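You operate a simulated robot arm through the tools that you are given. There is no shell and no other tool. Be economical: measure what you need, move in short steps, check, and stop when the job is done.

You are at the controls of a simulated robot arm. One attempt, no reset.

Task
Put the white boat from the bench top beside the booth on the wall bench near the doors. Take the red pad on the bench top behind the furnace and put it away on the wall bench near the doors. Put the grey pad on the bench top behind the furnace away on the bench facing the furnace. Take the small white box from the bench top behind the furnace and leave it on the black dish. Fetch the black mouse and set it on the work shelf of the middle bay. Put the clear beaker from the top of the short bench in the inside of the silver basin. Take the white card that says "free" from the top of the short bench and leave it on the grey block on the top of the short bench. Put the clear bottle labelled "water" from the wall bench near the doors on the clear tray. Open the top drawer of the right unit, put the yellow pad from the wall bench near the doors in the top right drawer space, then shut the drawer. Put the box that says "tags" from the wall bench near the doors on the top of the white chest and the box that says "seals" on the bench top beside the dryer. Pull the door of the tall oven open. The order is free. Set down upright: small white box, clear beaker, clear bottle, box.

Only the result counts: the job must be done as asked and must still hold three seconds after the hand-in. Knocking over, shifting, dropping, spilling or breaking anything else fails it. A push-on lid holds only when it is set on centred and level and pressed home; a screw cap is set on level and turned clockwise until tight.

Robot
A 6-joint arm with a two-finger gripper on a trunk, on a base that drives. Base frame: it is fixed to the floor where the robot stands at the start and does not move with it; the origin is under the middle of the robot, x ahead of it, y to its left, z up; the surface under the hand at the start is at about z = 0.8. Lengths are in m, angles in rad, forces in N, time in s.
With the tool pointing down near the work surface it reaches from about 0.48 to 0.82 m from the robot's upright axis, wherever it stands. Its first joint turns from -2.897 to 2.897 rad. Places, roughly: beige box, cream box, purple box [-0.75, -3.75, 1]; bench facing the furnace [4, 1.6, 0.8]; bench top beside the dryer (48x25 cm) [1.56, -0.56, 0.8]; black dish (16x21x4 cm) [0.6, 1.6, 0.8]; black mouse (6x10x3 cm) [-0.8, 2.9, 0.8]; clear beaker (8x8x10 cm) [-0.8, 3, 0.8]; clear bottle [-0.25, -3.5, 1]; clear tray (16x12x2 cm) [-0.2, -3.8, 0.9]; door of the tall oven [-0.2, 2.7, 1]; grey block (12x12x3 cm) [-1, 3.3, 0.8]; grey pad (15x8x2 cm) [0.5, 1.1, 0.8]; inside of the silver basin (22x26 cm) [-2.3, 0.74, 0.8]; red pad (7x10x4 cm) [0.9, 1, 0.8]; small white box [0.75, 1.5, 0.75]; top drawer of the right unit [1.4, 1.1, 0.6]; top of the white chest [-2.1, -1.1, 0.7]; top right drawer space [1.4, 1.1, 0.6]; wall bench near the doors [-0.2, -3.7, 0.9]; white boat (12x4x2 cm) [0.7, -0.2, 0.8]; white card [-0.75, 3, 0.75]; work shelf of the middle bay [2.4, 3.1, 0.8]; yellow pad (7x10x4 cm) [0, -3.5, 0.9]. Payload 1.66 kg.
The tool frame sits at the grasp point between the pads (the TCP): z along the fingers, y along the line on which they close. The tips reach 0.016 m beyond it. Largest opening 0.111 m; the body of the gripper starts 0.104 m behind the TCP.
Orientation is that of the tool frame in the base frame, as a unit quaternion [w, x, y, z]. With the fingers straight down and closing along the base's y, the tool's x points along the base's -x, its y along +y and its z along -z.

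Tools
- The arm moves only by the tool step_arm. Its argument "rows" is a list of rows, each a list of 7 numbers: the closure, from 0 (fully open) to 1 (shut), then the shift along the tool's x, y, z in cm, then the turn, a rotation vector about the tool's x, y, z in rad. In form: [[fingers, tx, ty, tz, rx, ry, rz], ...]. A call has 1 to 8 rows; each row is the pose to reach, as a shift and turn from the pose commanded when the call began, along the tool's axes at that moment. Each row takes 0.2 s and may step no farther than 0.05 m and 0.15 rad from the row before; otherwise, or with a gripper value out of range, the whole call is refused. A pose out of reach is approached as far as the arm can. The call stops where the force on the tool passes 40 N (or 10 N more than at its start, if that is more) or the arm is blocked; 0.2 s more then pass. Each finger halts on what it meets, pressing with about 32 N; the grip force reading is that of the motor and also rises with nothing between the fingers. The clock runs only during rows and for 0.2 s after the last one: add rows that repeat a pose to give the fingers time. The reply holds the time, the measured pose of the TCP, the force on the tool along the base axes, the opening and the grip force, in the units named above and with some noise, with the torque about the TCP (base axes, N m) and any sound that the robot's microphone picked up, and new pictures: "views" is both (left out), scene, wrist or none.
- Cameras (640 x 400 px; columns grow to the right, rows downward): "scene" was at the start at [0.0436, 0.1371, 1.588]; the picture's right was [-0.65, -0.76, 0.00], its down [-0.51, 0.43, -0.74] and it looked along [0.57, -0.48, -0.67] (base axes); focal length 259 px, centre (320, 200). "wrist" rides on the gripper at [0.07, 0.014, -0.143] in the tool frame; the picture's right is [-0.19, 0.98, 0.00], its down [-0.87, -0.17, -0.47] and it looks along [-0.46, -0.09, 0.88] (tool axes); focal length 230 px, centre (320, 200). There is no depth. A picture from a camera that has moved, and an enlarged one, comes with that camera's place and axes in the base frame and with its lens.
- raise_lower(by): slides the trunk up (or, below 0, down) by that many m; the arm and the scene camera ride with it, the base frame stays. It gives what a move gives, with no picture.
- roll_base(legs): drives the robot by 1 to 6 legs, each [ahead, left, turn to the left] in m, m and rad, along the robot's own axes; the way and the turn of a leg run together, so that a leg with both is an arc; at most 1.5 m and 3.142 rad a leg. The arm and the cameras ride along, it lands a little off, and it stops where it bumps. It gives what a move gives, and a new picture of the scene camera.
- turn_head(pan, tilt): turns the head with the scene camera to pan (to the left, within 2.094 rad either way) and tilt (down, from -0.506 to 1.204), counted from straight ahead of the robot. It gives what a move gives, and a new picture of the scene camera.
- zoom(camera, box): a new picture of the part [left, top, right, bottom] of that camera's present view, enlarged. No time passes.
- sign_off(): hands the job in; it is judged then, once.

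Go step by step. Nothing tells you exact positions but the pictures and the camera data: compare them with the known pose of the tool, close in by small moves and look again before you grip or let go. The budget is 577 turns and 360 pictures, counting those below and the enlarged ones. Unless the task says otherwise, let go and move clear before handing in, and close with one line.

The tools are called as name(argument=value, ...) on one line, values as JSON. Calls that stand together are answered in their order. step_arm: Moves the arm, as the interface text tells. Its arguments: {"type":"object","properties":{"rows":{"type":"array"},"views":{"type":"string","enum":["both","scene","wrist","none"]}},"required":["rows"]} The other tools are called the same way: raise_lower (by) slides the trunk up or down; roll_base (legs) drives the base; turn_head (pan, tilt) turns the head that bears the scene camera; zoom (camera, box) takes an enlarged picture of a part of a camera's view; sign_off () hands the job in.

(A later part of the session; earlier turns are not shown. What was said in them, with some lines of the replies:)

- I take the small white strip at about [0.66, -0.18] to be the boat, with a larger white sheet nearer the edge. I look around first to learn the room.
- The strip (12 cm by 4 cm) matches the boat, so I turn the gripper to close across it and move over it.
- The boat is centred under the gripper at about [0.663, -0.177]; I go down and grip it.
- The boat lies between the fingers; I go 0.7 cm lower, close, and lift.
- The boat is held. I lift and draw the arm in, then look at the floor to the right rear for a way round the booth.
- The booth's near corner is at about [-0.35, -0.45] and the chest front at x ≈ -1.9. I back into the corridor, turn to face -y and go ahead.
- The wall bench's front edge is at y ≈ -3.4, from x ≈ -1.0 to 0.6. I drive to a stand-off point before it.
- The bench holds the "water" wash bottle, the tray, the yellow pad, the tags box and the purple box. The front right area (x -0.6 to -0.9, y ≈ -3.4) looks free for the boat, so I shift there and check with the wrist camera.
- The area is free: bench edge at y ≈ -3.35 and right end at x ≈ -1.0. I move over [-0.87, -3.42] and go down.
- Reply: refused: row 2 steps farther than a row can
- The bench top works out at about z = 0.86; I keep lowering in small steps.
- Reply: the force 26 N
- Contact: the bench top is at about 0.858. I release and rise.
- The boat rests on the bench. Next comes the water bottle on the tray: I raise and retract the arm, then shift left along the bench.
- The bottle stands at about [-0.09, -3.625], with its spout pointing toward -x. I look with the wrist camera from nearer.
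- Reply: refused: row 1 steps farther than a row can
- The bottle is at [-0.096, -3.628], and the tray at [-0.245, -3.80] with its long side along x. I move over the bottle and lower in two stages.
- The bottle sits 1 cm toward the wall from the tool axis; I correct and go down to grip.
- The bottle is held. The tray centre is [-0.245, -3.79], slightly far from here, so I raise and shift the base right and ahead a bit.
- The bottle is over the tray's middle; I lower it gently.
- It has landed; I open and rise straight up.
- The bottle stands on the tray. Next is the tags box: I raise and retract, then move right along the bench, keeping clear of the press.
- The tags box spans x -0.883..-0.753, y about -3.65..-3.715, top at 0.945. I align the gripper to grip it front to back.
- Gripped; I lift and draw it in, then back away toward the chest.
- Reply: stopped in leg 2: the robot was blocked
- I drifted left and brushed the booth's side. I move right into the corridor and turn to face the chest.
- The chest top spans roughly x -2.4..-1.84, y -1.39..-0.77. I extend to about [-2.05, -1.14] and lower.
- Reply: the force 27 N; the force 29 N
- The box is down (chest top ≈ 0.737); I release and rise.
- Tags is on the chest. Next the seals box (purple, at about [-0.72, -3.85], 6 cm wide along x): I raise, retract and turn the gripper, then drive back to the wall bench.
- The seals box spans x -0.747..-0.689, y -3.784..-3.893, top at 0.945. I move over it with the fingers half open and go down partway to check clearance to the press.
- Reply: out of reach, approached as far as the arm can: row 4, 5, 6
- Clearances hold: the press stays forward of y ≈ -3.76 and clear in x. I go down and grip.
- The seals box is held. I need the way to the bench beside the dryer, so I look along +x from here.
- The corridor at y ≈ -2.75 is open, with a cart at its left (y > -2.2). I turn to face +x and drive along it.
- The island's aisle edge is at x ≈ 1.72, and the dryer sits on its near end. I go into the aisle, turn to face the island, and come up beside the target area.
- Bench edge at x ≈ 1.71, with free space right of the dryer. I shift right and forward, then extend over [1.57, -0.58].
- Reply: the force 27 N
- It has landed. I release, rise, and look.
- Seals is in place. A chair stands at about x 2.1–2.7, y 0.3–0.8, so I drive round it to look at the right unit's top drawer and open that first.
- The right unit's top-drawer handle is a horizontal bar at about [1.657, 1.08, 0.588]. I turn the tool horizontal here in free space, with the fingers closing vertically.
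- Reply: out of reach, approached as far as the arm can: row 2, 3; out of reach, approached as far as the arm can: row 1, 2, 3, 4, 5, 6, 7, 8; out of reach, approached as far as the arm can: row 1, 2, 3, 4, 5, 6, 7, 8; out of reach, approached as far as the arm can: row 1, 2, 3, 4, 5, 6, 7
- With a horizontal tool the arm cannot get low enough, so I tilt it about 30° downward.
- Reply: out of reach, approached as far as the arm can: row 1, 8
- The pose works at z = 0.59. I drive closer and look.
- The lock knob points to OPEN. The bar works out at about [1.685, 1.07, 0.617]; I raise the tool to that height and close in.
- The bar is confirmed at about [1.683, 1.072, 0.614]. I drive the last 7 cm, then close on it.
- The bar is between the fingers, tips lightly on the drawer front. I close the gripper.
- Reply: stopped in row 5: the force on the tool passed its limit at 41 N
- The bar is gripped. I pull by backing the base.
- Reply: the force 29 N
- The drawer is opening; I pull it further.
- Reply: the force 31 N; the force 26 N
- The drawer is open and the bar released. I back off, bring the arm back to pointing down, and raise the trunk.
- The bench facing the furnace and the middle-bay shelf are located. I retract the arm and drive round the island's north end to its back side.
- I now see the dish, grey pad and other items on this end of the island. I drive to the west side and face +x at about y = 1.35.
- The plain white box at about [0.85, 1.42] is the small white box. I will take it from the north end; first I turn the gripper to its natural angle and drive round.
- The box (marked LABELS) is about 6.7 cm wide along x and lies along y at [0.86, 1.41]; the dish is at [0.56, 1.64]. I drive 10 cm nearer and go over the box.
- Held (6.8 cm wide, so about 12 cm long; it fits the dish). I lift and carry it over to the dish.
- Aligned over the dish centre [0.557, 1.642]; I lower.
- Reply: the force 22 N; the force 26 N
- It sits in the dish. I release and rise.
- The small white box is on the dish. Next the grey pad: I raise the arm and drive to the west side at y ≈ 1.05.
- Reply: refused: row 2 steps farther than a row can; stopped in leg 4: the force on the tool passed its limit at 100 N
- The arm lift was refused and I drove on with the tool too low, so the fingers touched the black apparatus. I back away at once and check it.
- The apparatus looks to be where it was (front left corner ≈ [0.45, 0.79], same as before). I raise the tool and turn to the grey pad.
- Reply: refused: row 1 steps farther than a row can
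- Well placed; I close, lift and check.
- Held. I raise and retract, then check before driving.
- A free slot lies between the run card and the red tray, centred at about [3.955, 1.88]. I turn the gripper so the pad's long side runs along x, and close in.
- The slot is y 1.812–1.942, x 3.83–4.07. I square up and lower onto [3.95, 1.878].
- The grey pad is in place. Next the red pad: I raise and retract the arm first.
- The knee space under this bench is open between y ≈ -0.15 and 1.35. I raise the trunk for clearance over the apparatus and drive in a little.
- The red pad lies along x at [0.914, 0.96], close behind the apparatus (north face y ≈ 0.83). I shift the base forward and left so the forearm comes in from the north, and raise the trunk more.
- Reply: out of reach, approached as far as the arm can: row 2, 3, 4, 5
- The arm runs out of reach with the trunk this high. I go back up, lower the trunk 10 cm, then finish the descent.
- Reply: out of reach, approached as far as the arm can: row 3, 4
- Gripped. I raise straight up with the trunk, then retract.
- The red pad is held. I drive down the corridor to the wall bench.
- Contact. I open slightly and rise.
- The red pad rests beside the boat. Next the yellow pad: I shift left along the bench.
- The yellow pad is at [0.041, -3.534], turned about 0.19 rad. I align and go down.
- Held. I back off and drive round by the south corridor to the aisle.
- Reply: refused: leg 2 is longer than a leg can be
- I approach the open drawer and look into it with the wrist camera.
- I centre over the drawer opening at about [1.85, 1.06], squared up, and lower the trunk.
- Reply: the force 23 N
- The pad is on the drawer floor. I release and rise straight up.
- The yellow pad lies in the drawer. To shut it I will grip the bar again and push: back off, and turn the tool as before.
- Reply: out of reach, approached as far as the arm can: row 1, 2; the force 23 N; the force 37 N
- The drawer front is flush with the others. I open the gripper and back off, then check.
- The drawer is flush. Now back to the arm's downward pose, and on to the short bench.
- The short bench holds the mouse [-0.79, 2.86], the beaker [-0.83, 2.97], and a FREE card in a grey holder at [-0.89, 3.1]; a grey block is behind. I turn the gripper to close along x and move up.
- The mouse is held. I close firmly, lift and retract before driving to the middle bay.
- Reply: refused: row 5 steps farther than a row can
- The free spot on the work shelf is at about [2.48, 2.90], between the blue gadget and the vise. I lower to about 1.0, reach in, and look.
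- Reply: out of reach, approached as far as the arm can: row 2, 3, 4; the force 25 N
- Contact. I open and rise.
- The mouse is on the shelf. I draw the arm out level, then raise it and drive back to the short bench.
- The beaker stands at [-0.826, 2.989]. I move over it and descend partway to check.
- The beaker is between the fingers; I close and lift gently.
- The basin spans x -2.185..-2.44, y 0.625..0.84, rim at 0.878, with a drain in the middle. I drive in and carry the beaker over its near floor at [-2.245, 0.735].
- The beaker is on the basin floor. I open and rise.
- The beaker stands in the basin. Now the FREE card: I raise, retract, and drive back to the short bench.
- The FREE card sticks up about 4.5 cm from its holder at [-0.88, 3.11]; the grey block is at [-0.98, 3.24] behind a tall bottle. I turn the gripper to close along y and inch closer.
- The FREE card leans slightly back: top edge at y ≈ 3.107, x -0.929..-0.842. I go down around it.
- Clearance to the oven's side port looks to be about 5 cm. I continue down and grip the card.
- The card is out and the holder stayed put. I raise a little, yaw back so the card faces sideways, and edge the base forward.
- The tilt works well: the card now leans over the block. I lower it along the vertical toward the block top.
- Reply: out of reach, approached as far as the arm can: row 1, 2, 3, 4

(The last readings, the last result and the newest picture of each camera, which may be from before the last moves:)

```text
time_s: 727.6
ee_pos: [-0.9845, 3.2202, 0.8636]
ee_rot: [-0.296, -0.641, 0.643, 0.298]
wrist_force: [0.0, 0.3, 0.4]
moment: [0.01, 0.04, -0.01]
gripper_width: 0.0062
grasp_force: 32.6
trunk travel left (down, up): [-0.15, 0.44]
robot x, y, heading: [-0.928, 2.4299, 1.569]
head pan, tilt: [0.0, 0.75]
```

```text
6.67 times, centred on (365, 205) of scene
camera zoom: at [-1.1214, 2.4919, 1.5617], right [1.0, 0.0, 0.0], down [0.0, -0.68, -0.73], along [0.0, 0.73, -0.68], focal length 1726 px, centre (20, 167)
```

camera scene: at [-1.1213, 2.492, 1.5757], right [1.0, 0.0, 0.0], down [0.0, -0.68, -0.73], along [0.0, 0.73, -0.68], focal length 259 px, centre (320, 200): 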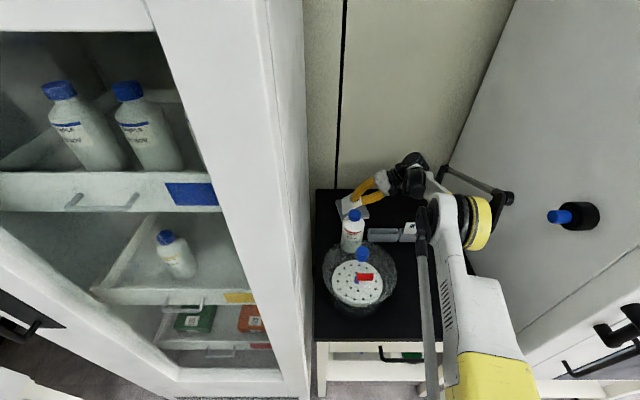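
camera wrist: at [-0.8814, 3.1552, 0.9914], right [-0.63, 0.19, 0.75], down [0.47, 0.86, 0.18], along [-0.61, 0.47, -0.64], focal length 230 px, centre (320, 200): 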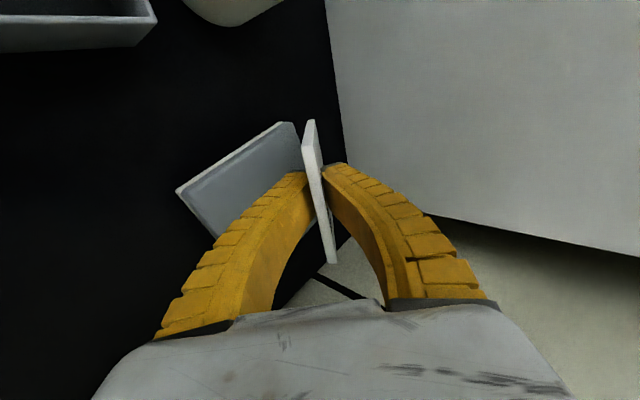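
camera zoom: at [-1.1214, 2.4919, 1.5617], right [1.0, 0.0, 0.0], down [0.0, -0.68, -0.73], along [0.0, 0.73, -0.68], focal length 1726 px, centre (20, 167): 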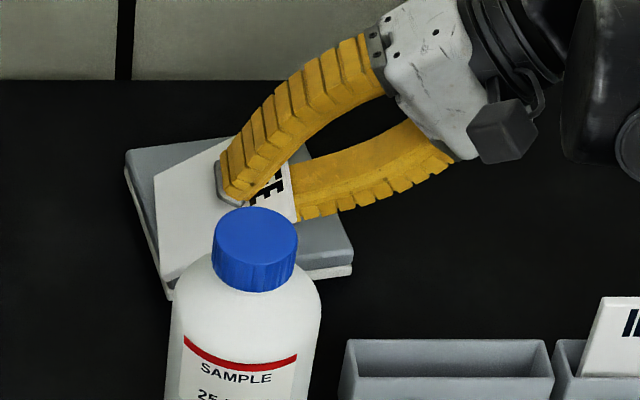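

The card's lower edge is over the block's left part, a few mm up. I open slightly and slide the fingers back along the tool axis.

step_arm(rows=[[0.8, 0, 0, 0, 0, 0, 0], [0.7, 0, 0, 0, 0, 0, 0], [0.7, 0, 0, 0, 0, 0, 0], [0.7, 0, 0, -1, 0, 0, 0], [0.7, 0, 0, -2.5, 0, 0, 0], [0.7, 0, 0, -4, 0, 0, 0]], views="scene")

zoom(camera="scene", box=[330, 175, 400, 235])

```text
time_s: 729.0
ee_pos: [-0.953, 3.2209, 0.8904]
ee_rot: [-0.296, -0.64, 0.643, 0.298]
wrist_force: [1.0, 0.0, 0.1]
moment: [-0.02, -0.01, -0.03]
gripper_width: 0.0361
grasp_force: 2.0
trunk travel left (down, up): [-0.15, 0.44]
robot x, y, heading: [-0.9312, 2.4286, 1.567]
head pan, tilt: [0.0, 0.75]
camera scene: at [-1.1212, 2.4919, 1.5617], right [1.0, 0.0, 0.0], down [0.0, -0.68, -0.73], along [0.0, 0.73, -0.68], focal length 259 px, centre (320, 200)
```

scene: 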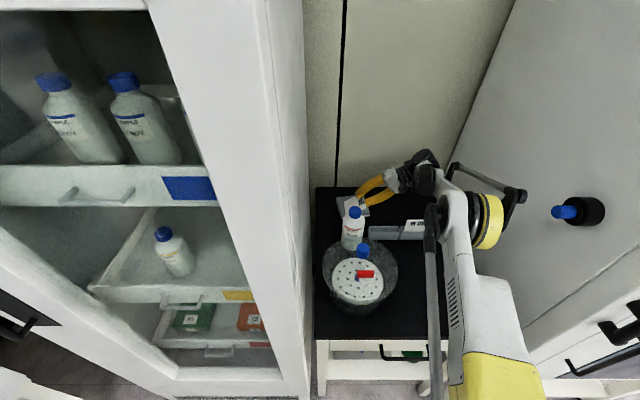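

```text
6.67 times, centred on (365, 205) of scene
camera zoom: at [-1.1212, 2.4919, 1.5617], right [1.0, 0.0, 0.0], down [0.0, -0.68, -0.73], along [0.0, 0.73, -0.68], focal length 1726 px, centre (20, 167)
```

zoom: 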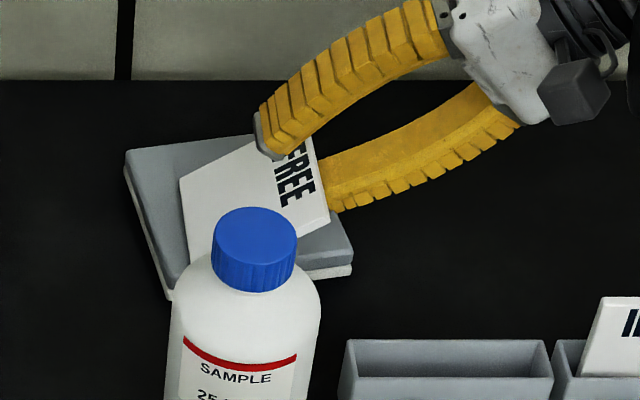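

step_arm(rows=[[0.7, 0, 0, -1, 0, 0, 0], [0.7, 0, 0, -2, 0, 0, 0], [0.7, 0, 0, -3, 0, 0, 0], [0.7, 0, 0, -4.5, 0, 0, 0], [0.7, 0, 0, -7, 0, 0, 0], [0.7, 0, 0, -10, 0, 0, 0]], views="none")

zoom(camera="scene", box=[330, 175, 400, 235])

```text
time_s: 730.4
ee_pos: [-0.8775, 3.2204, 0.9535]
ee_rot: [-0.296, -0.641, 0.642, 0.299]
wrist_force: [-1.3, 0.1, -0.2]
moment: [0.0, 0.03, 0.01]
gripper_width: 0.0359
grasp_force: 2.1
trunk travel left (down, up): [-0.15, 0.44]
robot x, y, heading: [-0.9312, 2.4267, 1.568]
head pan, tilt: [0.0, 0.75]
```

```text
6.67 times, centred on (365, 205) of scene
camera zoom: at [-1.1211, 2.4919, 1.5617], right [1.0, 0.0, 0.0], down [0.0, -0.68, -0.73], along [0.0, 0.73, -0.68], focal length 1726 px, centre (20, 167)
```

zoom: 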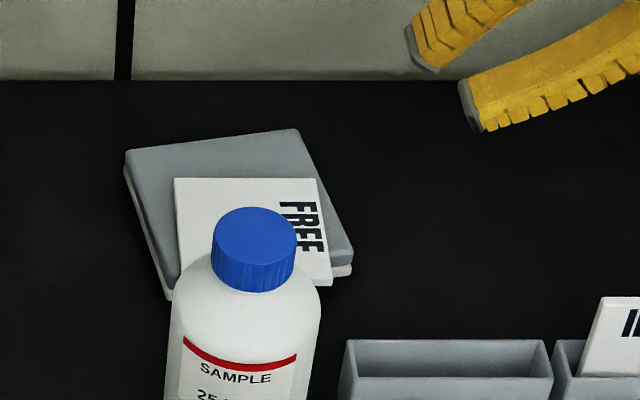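

The FREE card lies flat on the block. I raise, straighten the tool and withdraw.

step_arm(rows=[[0.7, 0, 2.5, -2.1, 0, 0, 0], [0.7, 0, 5, -4.2, 0, 0, 0], [0.7, 0, 7.6, -6.4, 0.13, 0, 0], [0.7, 0, 9, -7.5, 0.26, 0, 0], [0.7, 0, 10, -8.4, 0.39, 0, 0], [0.7, 0, 10, -8.4, 0.52, 0, 0], [0.7, 0, 10, -8.4, 0.65, 0, 0], [0.7, 0, 10, -8.4, 0.78, 0, 0]], views="none")

step_arm(rows=[[0.7, 2, 0, 0, 0.09, 0, 0], [0.7, 6, 0, 0, 0.09, 0, 0], [0.7, 10, 0, 0, 0.09, 0, 0], [0.7, 14, 0, 0, 0.09, 0, 0], [0.7, 18.5, 0, 0, 0.09, 0, 0], [0.7, 23, 0, 0, 0.09, 0, 0], [0.7, 27.5, 0, 0, 0.09, 0, 0]], views="scene")

```text
time_s: 732.2
ee_pos: [-0.8778, 3.221, 1.0847]
ee_rot: [-0.029, -0.705, 0.707, 0.031]
wrist_force: [-0.7, -0.5, 0.6]
moment: [-0.01, 0.01, -0.01]
gripper_width: 0.0359
grasp_force: 1.8
trunk travel left (down, up): [-0.15, 0.44]
robot x, y, heading: [-0.9288, 2.4285, 1.57]
head pan, tilt: [0.0, 0.75]
```

```text
time_s: 733.8
ee_pos: [-0.8762, 2.943, 1.0844]
ee_rot: [0.001, -0.707, 0.708, 0.0]
wrist_force: [0.1, 0.1, -0.3]
moment: [0.02, 0.01, -0.01]
gripper_width: 0.0358
grasp_force: 1.9
trunk travel left (down, up): [-0.15, 0.44]
robot x, y, heading: [-0.929, 2.4288, 1.567]
head pan, tilt: [0.0, 0.75]
camera scene: at [-1.1214, 2.491, 1.5618], right [1.0, 0.0, 0.0], down [0.0, -0.68, -0.73], along [0.0, 0.73, -0.68], focal length 259 px, centre (320, 200)
```

scene: 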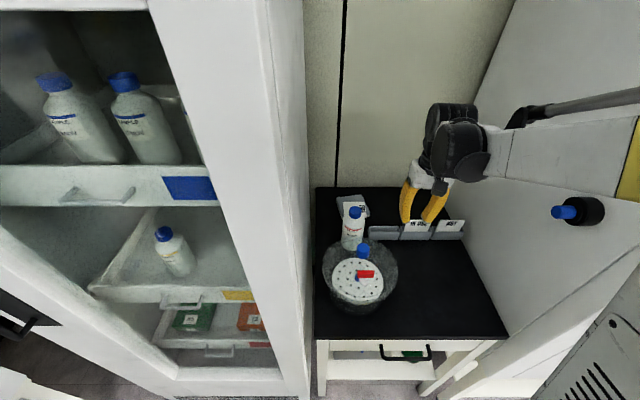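

Now the tall oven door: I back off and look at its front.

roll_base(legs=[[-0.75, 0, 0], [0, -0.35, 0]])

turn_head(pan=-0.35, tilt=0.4)

```text
time_s: 739.7
ee_pos: [-0.5393, 2.1931, 1.0849]
ee_rot: [0.002, -0.704, 0.71, 0.0]
wrist_force: [-0.4, -0.1, -0.2]
moment: [0.0, 0.02, -0.03]
gripper_width: 0.0359
grasp_force: 1.7
trunk travel left (down, up): [-0.15, 0.44]
robot x, y, heading: [-0.5974, 1.6758, 1.567]
head pan, tilt: [0.0, 0.75]
camera scene: at [-0.7857, 1.742, 1.5618], right [1.0, -0.01, 0.0], down [-0.01, -0.68, -0.73], along [0.0, 0.73, -0.68], focal length 259 px, centre (320, 200)
```

scene: 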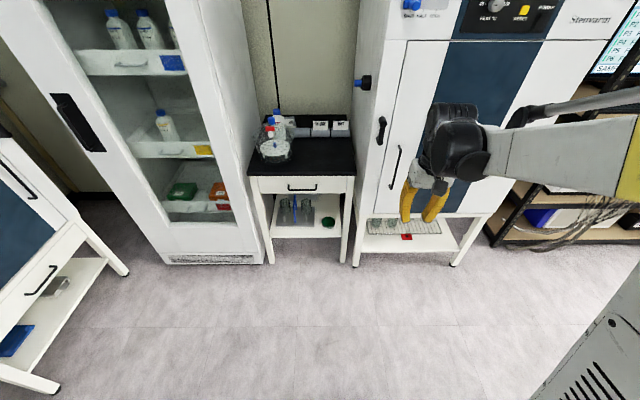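

```text
time_s: 740.5
ee_pos: [-0.5382, 2.1919, 1.0853]
ee_rot: [0.002, -0.704, 0.71, -0.001]
wrist_force: [-0.6, -0.6, -0.6]
moment: [0.0, 0.0, -0.04]
gripper_width: 0.0358
grasp_force: 1.6
trunk travel left (down, up): [-0.15, 0.44]
robot x, y, heading: [-0.5944, 1.6776, 1.562]
head pan, tilt: [-0.351, 0.4]
camera scene: at [-0.7545, 1.746, 1.5927], right [0.94, -0.35, 0.0], down [-0.14, -0.37, -0.92], along [0.32, 0.86, -0.39], focal length 259 px, centre (320, 200)
```

scene: 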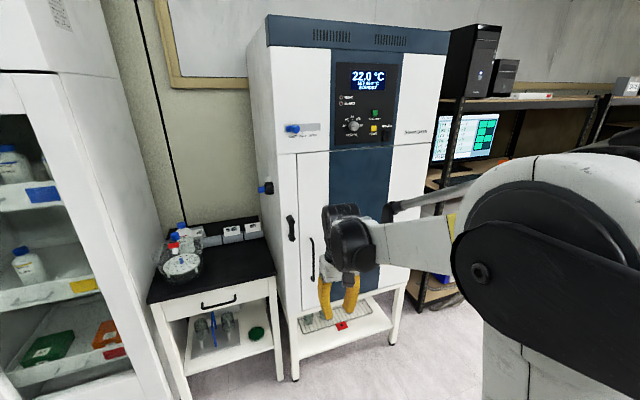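

zoom(camera="scene", box=[240, 90, 460, 330])

zoom(camera="scene", box=[265, 190, 345, 310])

```text
1.67 times, centred on (350, 210) of scene
camera zoom: at [-0.7545, 1.746, 1.5927], right [0.94, -0.35, 0.0], down [-0.14, -0.37, -0.92], along [0.32, 0.86, -0.39], focal length 431 px, centre (270, 183)
```

zoom: 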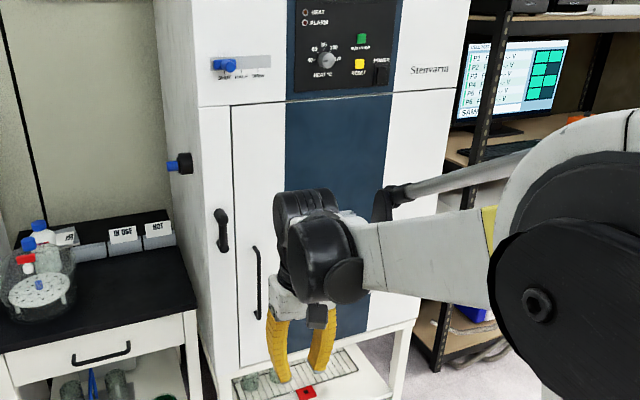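

```text
3.33 times, centred on (305, 250) of scene
camera zoom: at [-0.7545, 1.746, 1.5927], right [0.94, -0.35, 0.0], down [-0.14, -0.37, -0.92], along [0.32, 0.86, -0.39], focal length 863 px, centre (370, 33)
```

zoom: 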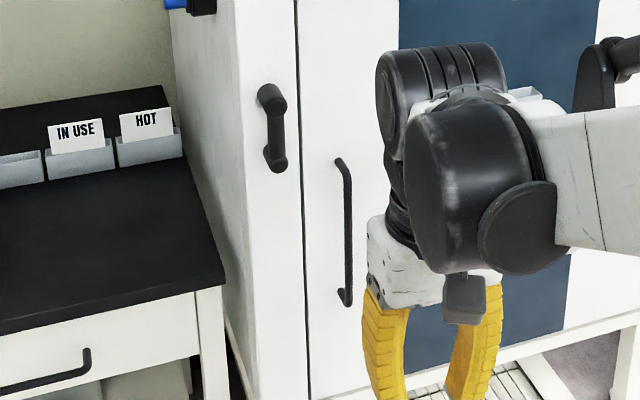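

zoom(camera="scene", box=[275, 200, 325, 280])

turn_head(pan=-0.2, tilt=0.3)

```text
5.00 times, centred on (300, 240) of scene
camera zoom: at [-0.7545, 1.746, 1.5927], right [0.94, -0.35, 0.0], down [-0.14, -0.37, -0.92], along [0.32, 0.86, -0.39], focal length 1294 px, centre (420, 0)
```

zoom: 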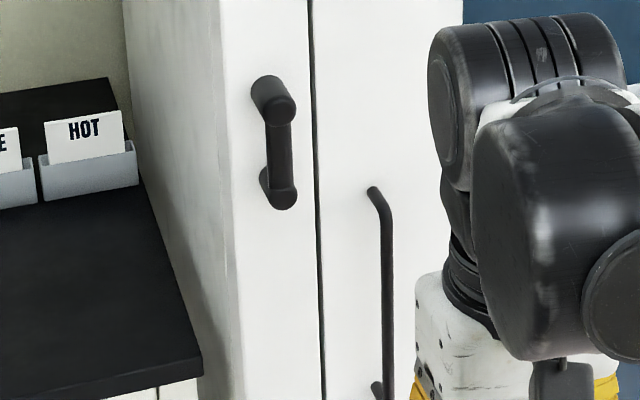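

```text
time_s: 741.2
ee_pos: [-0.5387, 2.192, 1.0851]
ee_rot: [0.002, -0.704, 0.71, 0.0]
wrist_force: [0.9, 0.6, -0.2]
moment: [0.01, -0.01, -0.01]
gripper_width: 0.0361
grasp_force: 1.7
trunk travel left (down, up): [-0.15, 0.44]
robot x, y, heading: [-0.5986, 1.6751, 1.565]
head pan, tilt: [-0.201, 0.3]
camera scene: at [-0.7676, 1.7505, 1.602], right [0.98, -0.21, 0.0], down [-0.06, -0.29, -0.96], along [0.2, 0.93, -0.3], focal length 259 px, centre (320, 200)
```

scene: 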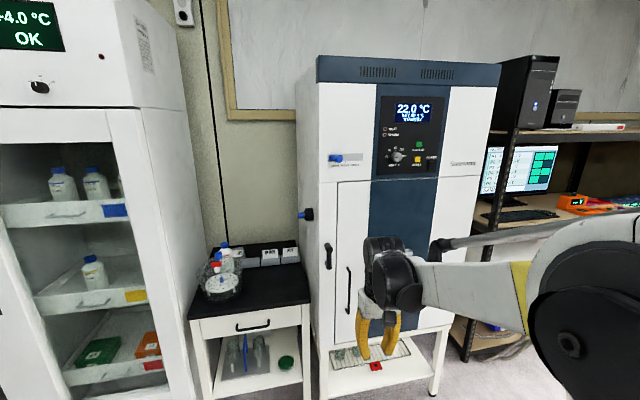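

The oven door has a vertical bar handle at about [-0.444, 2.67], z 0.75–1.0, hinged at the right. I turn the tool horizontal, closing sideways, while extending it.

step_arm(rows=[[0, -3, 0, 0, 0, -0.15, 0], [0, -6, 0, 0, 0, -0.3, 0], [0, -9, 0, 0, 0, -0.45, 0], [0, -12, 0, 0, 0, -0.6, 0], [0, -15, 0, 1, 0, -0.75, 0], [0, -18, 0, 2, 0, -0.9, 0], [0, -21, 0, 3, 0, -1.05, 0], [0, -24, 0, 4, 0, -1.2, 0]], views="none")

step_arm(rows=[[0, 0, 0, 0, 0, -0.15, 0], [0, 0, 0, 0, 0, -0.3, 0], [0, 0, 0, 0, 0, -0.371, 0]], views="scene")

```text
time_s: 743.0
ee_pos: [-0.5356, 2.4327, 1.0429]
ee_rot: [0.402, -0.581, 0.586, 0.397]
wrist_force: [-0.4, 0.4, 0.2]
moment: [-0.01, -0.02, 0.02]
gripper_width: 0.1108
grasp_force: 0.0
trunk travel left (down, up): [-0.15, 0.44]
robot x, y, heading: [-0.5957, 1.6766, 1.56]
head pan, tilt: [-0.201, 0.3]
```

```text
time_s: 743.8
ee_pos: [-0.5368, 2.4314, 1.0437]
ee_rot: [0.505, -0.498, 0.501, 0.496]
wrist_force: [-0.3, 0.7, 0.2]
moment: [-0.03, 0.02, 0.01]
gripper_width: 0.1112
grasp_force: 0.1
trunk travel left (down, up): [-0.15, 0.44]
robot x, y, heading: [-0.5955, 1.6805, 1.562]
head pan, tilt: [-0.201, 0.3]
camera scene: at [-0.7676, 1.7506, 1.6021], right [0.98, -0.21, 0.0], down [-0.06, -0.29, -0.96], along [0.2, 0.93, -0.3], focal length 259 px, centre (320, 200)
```

scene: 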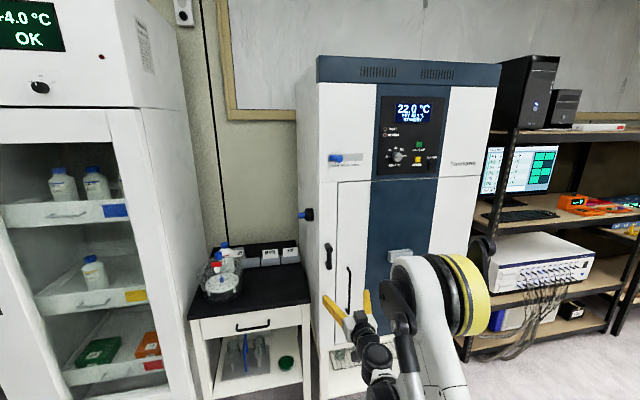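

raise_lower(by=-0.12)

roll_base(legs=[[0.05, -0.09, 0]])

step_arm(rows=[[0.2, 0, 0, 0, 0, 0, 0]], views="wrist")

zoom(camera="scene", box=[260, 160, 440, 340])

```text
time_s: 745.3
ee_pos: [-0.5362, 2.4323, 0.9245]
ee_rot: [0.503, -0.498, 0.501, 0.497]
wrist_force: [-0.4, 0.6, 0.2]
moment: [-0.01, 0.0, -0.01]
gripper_width: 0.111
grasp_force: 0.0
trunk travel left (down, up): [-0.03, 0.56]
robot x, y, heading: [-0.5958, 1.6752, 1.563]
head pan, tilt: [-0.201, 0.3]
```

```text
time_s: 746.5
ee_pos: [-0.4473, 2.4794, 0.9237]
ee_rot: [0.504, -0.498, 0.501, 0.497]
wrist_force: [0.2, -0.8, 0.9]
moment: [0.0, 0.0, 0.01]
gripper_width: 0.1107
grasp_force: 0.0
trunk travel left (down, up): [-0.03, 0.56]
robot x, y, heading: [-0.5091, 1.7246, 1.558]
head pan, tilt: [-0.201, 0.3]
camera scene: at [-0.6783, 1.799, 1.4821], right [0.98, -0.21, 0.0], down [-0.06, -0.29, -0.96], along [0.2, 0.93, -0.3], focal length 259 px, centre (320, 200)
```

scene: 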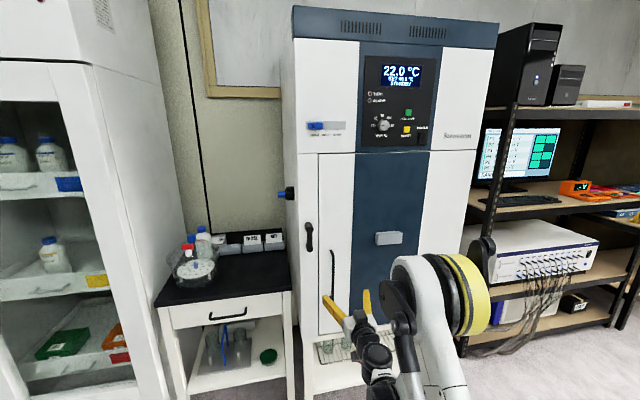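

```text
time_s: 746.9
ee_pos: [-0.4471, 2.4816, 0.9237]
ee_rot: [0.504, -0.498, 0.502, 0.497]
wrist_force: [-0.6, -0.9, 0.5]
moment: [0.03, -0.01, 0.01]
gripper_width: 0.09
grasp_force: 0.0
trunk travel left (down, up): [-0.03, 0.56]
robot x, y, heading: [-0.5089, 1.7236, 1.564]
head pan, tilt: [-0.201, 0.3]
camera wrist: at [-0.4612, 2.3373, 0.8546], right [-0.98, 0.01, 0.19], down [0.16, -0.47, 0.87], along [0.1, 0.88, 0.46], focal length 230 px, centre (320, 200)
```

wrist: 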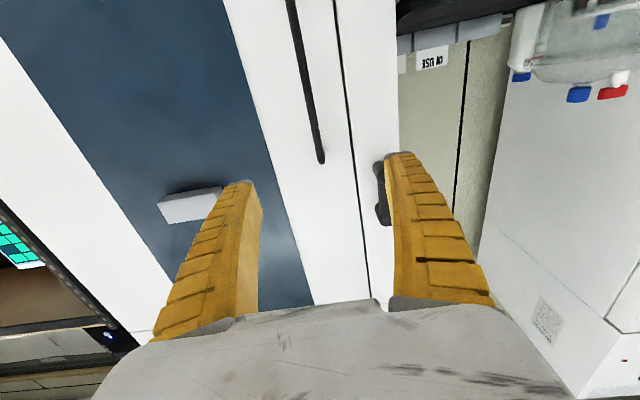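

```text
2.22 times, centred on (350, 250) of scene
camera zoom: at [-0.6783, 1.7989, 1.4821], right [0.98, -0.21, 0.0], down [-0.06, -0.29, -0.96], along [0.2, 0.93, -0.3], focal length 575 px, centre (253, 89)
```

zoom: 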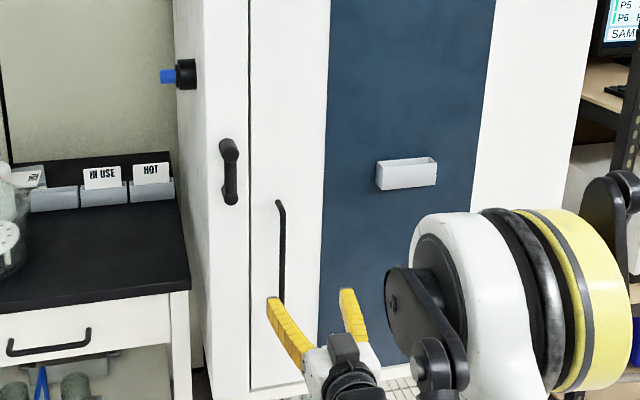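

The bar is at x ≈ -0.437, y ≈ 2.69, top at z ≈ 0.975; the tool is nearly lined up. I drive forward toward it.

roll_base(legs=[[0.17, -0.01, 0]])

step_arm(rows=[[0.2, 0, 0, 0, 0, 0, 0]], views="wrist")

zoom(camera="scene", box=[260, 200, 420, 340])

```text
time_s: 748.3
ee_pos: [-0.4362, 2.6511, 0.9237]
ee_rot: [0.504, -0.498, 0.501, 0.497]
wrist_force: [-0.7, -0.6, -0.3]
moment: [0.03, 0.0, 0.0]
gripper_width: 0.0899
grasp_force: 0.6
trunk travel left (down, up): [-0.03, 0.56]
robot x, y, heading: [-0.4943, 1.894, 1.566]
head pan, tilt: [-0.201, 0.3]
camera scene: at [-0.6672, 1.9686, 1.482], right [0.98, -0.2, 0.0], down [-0.06, -0.29, -0.96], along [0.2, 0.93, -0.3], focal length 259 px, centre (320, 200)
```

scene: 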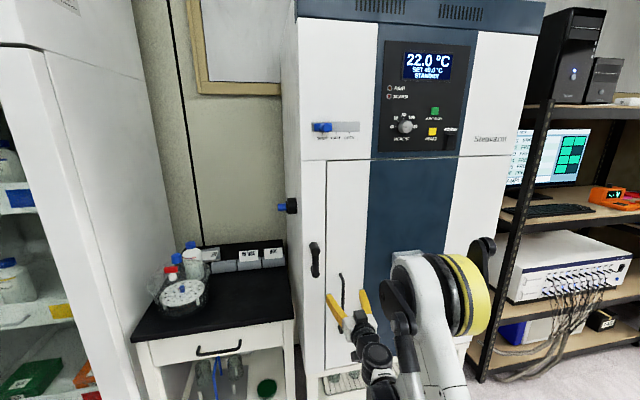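

```text
time_s: 748.7
ee_pos: [-0.4361, 2.6504, 0.9245]
ee_rot: [0.503, -0.498, 0.501, 0.498]
wrist_force: [0.5, -0.3, 0.1]
moment: [-0.02, 0.04, 0.02]
gripper_width: 0.09
grasp_force: 0.7
trunk travel left (down, up): [-0.03, 0.56]
robot x, y, heading: [-0.5013, 1.893, 1.562]
head pan, tilt: [-0.201, 0.3]
camera wrist: at [-0.4508, 2.5071, 0.8546], right [-0.98, 0.01, 0.19], down [0.16, -0.47, 0.87], along [0.1, 0.88, 0.46], focal length 230 px, centre (320, 200)
```

wrist: 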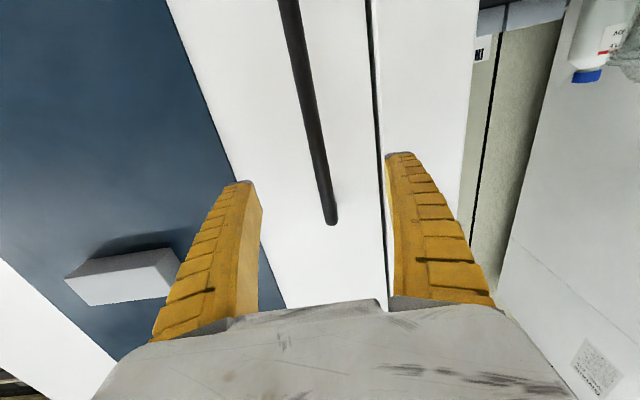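

```text
2.86 times, centred on (340, 270) of scene
camera zoom: at [-0.6673, 1.9685, 1.4821], right [0.98, -0.2, 0.0], down [-0.06, -0.29, -0.96], along [0.2, 0.94, -0.3], focal length 740 px, centre (263, 0)
```

zoom: 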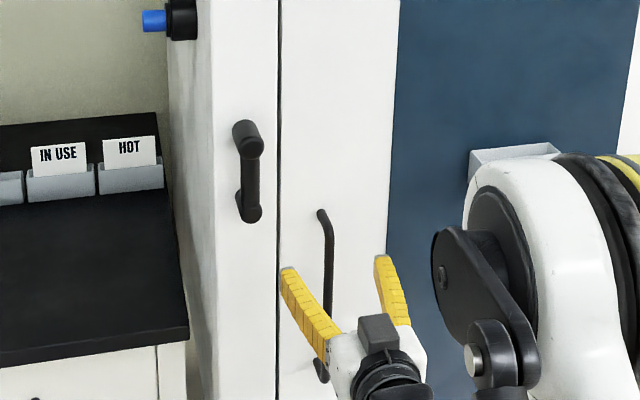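

roll_base(legs=[[0.036, 0, 0]])

step_arm(rows=[[0.4, 0, 0, 0, 0, 0, 0], [0.7, 0, 0, 0, 0, 0, 0], [1, 0, 0, 0, 0, 0, 0], [1, 0, 0, 0, 0, 0, 0]], views="wrist")

```text
time_s: 749.6
ee_pos: [-0.4362, 2.686, 0.9244]
ee_rot: [0.505, -0.498, 0.501, 0.496]
wrist_force: [0.1, -0.9, 0.5]
moment: [0.02, 0.03, -0.01]
gripper_width: 0.0901
grasp_force: 0.3
trunk travel left (down, up): [-0.03, 0.56]
robot x, y, heading: [-0.4937, 1.9344, 1.563]
head pan, tilt: [-0.201, 0.3]
camera scene: at [-0.667, 2.0053, 1.482], right [0.98, -0.21, 0.0], down [-0.06, -0.29, -0.96], along [0.2, 0.93, -0.3], focal length 259 px, centre (320, 200)
```

scene: 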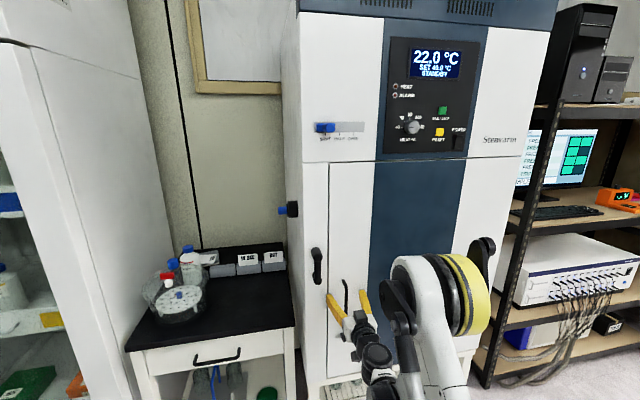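

```text
time_s: 750.6
ee_pos: [-0.437, 2.6876, 0.9251]
ee_rot: [0.502, -0.499, 0.5, 0.498]
wrist_force: [-7.1, 1.5, -0.2]
moment: [-0.03, -0.01, -0.14]
gripper_width: 0.0
grasp_force: 29.0
trunk travel left (down, up): [-0.03, 0.56]
robot x, y, heading: [-0.4974, 1.9317, 1.563]
head pan, tilt: [-0.201, 0.3]
camera wrist: at [-0.4514, 2.5438, 0.8546], right [-0.98, 0.01, 0.19], down [0.16, -0.47, 0.87], along [0.1, 0.88, 0.46], focal length 230 px, centre (320, 200)
```

wrist: 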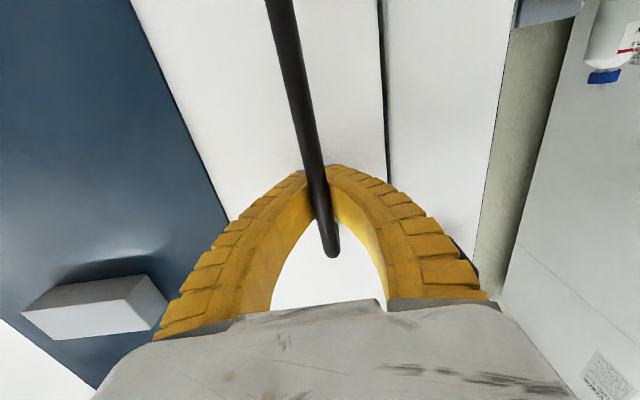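

The bar is caged between the closed fingers. I pull by backing the base a little and see whether the door follows.

roll_base(legs=[[-0.06, 0, 0]])

zoom(camera="scene", box=[260, 150, 480, 400])

```text
time_s: 751.6
ee_pos: [-0.4359, 2.6278, 0.9246]
ee_rot: [0.503, -0.498, 0.501, 0.497]
wrist_force: [6.1, 1.6, -0.8]
moment: [0.07, 0.06, 0.14]
gripper_width: 0.006
grasp_force: 29.2
trunk travel left (down, up): [-0.03, 0.56]
robot x, y, heading: [-0.4977, 1.8689, 1.569]
head pan, tilt: [-0.201, 0.3]
camera scene: at [-0.6667, 1.946, 1.4821], right [0.98, -0.21, 0.0], down [-0.06, -0.29, -0.96], along [0.2, 0.93, -0.3], focal length 259 px, centre (320, 200)
```

scene: 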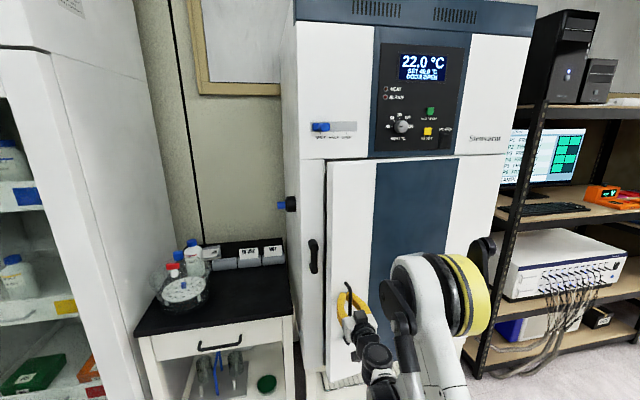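

```text
1.60 times, centred on (370, 275) of scene
camera zoom: at [-0.6667, 1.946, 1.4821], right [0.98, -0.21, 0.0], down [-0.06, -0.29, -0.96], along [0.2, 0.93, -0.3], focal length 414 px, centre (240, 80)
```

zoom: 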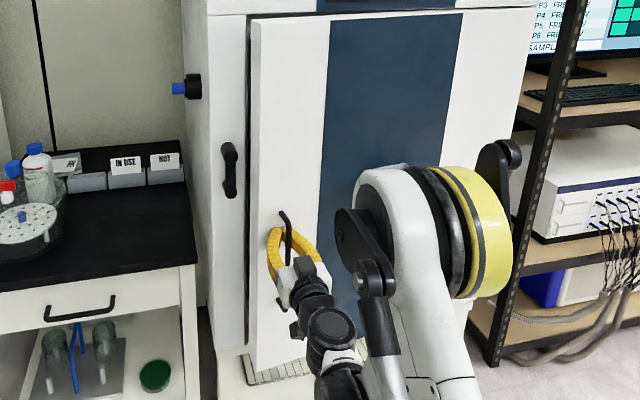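

The display says DOOR OPEN and the door swings toward me. I keep pulling along the arc.

roll_base(legs=[[-0.1, -0.02, 0], [-0.1, -0.05, 0]])

```text
time_s: 753.5
ee_pos: [-0.3658, 2.4304, 0.9238]
ee_rot: [0.504, -0.496, 0.503, 0.496]
wrist_force: [13.2, 6.6, 1.8]
moment: [0.0, 0.01, 0.24]
gripper_width: 0.006
grasp_force: 29.0
trunk travel left (down, up): [-0.03, 0.56]
robot x, y, heading: [-0.429, 1.6764, 1.563]
head pan, tilt: [-0.201, 0.3]
camera scene: at [-0.5977, 1.7495, 1.4822], right [0.98, -0.21, 0.0], down [-0.06, -0.29, -0.96], along [0.2, 0.93, -0.3], focal length 259 px, centre (320, 200)
```

scene: 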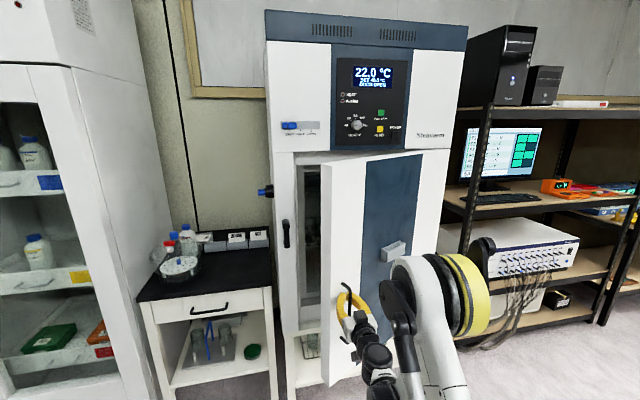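

roll_base(legs=[[-0.12, -0.09, 0], [-0.095, -0.112, 0]])

```text
time_s: 755.8
ee_pos: [-0.1664, 2.2148, 0.9233]
ee_rot: [0.504, -0.497, 0.503, 0.496]
wrist_force: [10.1, 15.4, 2.7]
moment: [0.13, 0.05, 0.07]
gripper_width: 0.0063
grasp_force: 28.9
trunk travel left (down, up): [-0.03, 0.56]
robot x, y, heading: [-0.2312, 1.4557, 1.559]
head pan, tilt: [-0.201, 0.3]
camera scene: at [-0.3996, 1.5341, 1.4821], right [0.98, -0.21, 0.0], down [-0.06, -0.29, -0.95], along [0.2, 0.93, -0.3], focal length 259 px, centre (320, 200)
```

scene: 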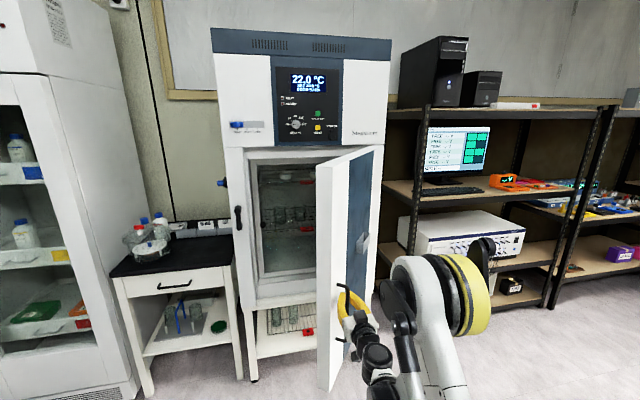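

roll_base(legs=[[-0.055, -0.1, 0]])

```text
time_s: 757.4
ee_pos: [-0.0634, 2.1598, 0.9232]
ee_rot: [0.505, -0.496, 0.504, 0.495]
wrist_force: [3.4, 8.3, -6.3]
moment: [0.12, 0.0, 0.04]
gripper_width: 0.0062
grasp_force: 28.9
trunk travel left (down, up): [-0.03, 0.56]
robot x, y, heading: [-0.1289, 1.4009, 1.557]
head pan, tilt: [-0.201, 0.3]
stopped in leg 1: the force on the tool passed its limit at 40 N (the readings are from after the stop); the commanded pose is now the measured one
camera scene: at [-0.3002, 1.4788, 1.482], right [0.98, -0.21, 0.0], down [-0.06, -0.29, -0.95], along [0.2, 0.93, -0.3], focal length 259 px, centre (320, 200)
```

scene: 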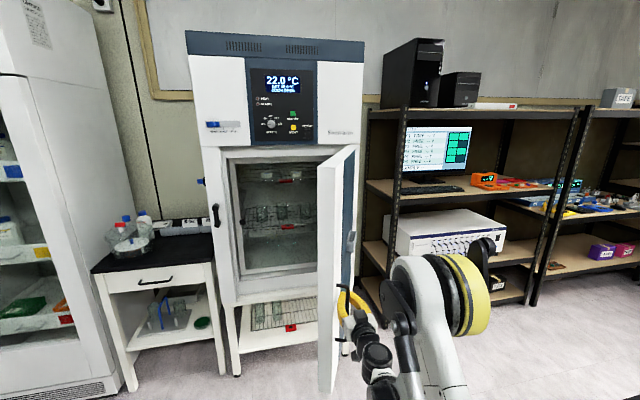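

The door stands about 68° open. I open the fingers just enough and back straight away.

step_arm(rows=[[0.8, 0, 0, 0, 0, 0, 0], [0.65, 0, 0, 0, 0, 0, 0], [0.65, 0, 0, 0, 0, 0, 0]], views="wrist")

```text
time_s: 758.2
ee_pos: [-0.0644, 2.1583, 0.9244]
ee_rot: [0.506, -0.495, 0.504, 0.495]
wrist_force: [1.0, -1.2, -0.1]
moment: [0.0, 0.01, 0.01]
gripper_width: 0.0414
grasp_force: 1.9
trunk travel left (down, up): [-0.03, 0.56]
robot x, y, heading: [-0.1287, 1.4026, 1.558]
head pan, tilt: [-0.201, 0.3]
camera wrist: at [-0.0796, 2.0154, 0.8545], right [-0.98, 0.02, 0.19], down [0.16, -0.48, 0.87], along [0.11, 0.88, 0.46], focal length 230 px, centre (320, 200)
```

wrist: 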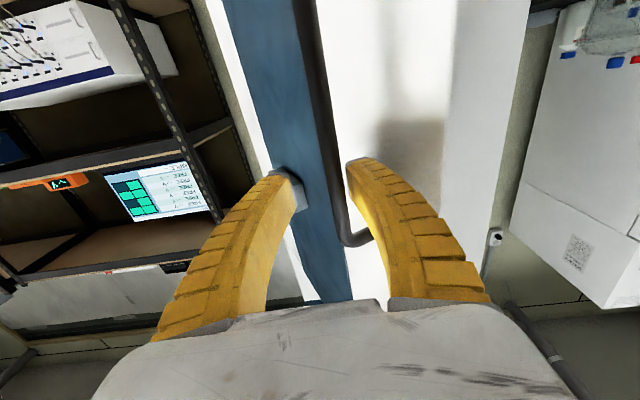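

roll_base(legs=[[-0.3, 0, 0]])

```text
time_s: 760.3
ee_pos: [-0.0681, 1.8588, 0.9232]
ee_rot: [0.505, -0.496, 0.504, 0.496]
wrist_force: [0.2, 0.7, 0.5]
moment: [0.02, 0.0, 0.02]
gripper_width: 0.0413
grasp_force: 2.0
trunk travel left (down, up): [-0.03, 0.56]
robot x, y, heading: [-0.1352, 1.1021, 1.556]
head pan, tilt: [-0.201, 0.3]
camera scene: at [-0.3045, 1.1772, 1.4821], right [0.98, -0.21, 0.0], down [-0.06, -0.29, -0.96], along [0.2, 0.93, -0.3], focal length 259 px, centre (320, 200)
```

scene: 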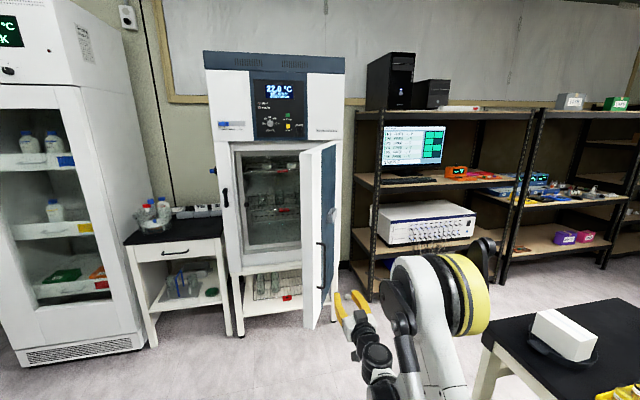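

The oven door stays open, and all the other placements were checked when I made them. The hand is clear, so I hand in.

sign_off()

```text
The job is handed in.
```

All the moves are done and the job is handed in, with one doubt: while driving, the fingers bumped the black pump apparatus on the furnace bench, with a force over 100 N. It looked unmoved afterwards, but I couldn't confirm that.
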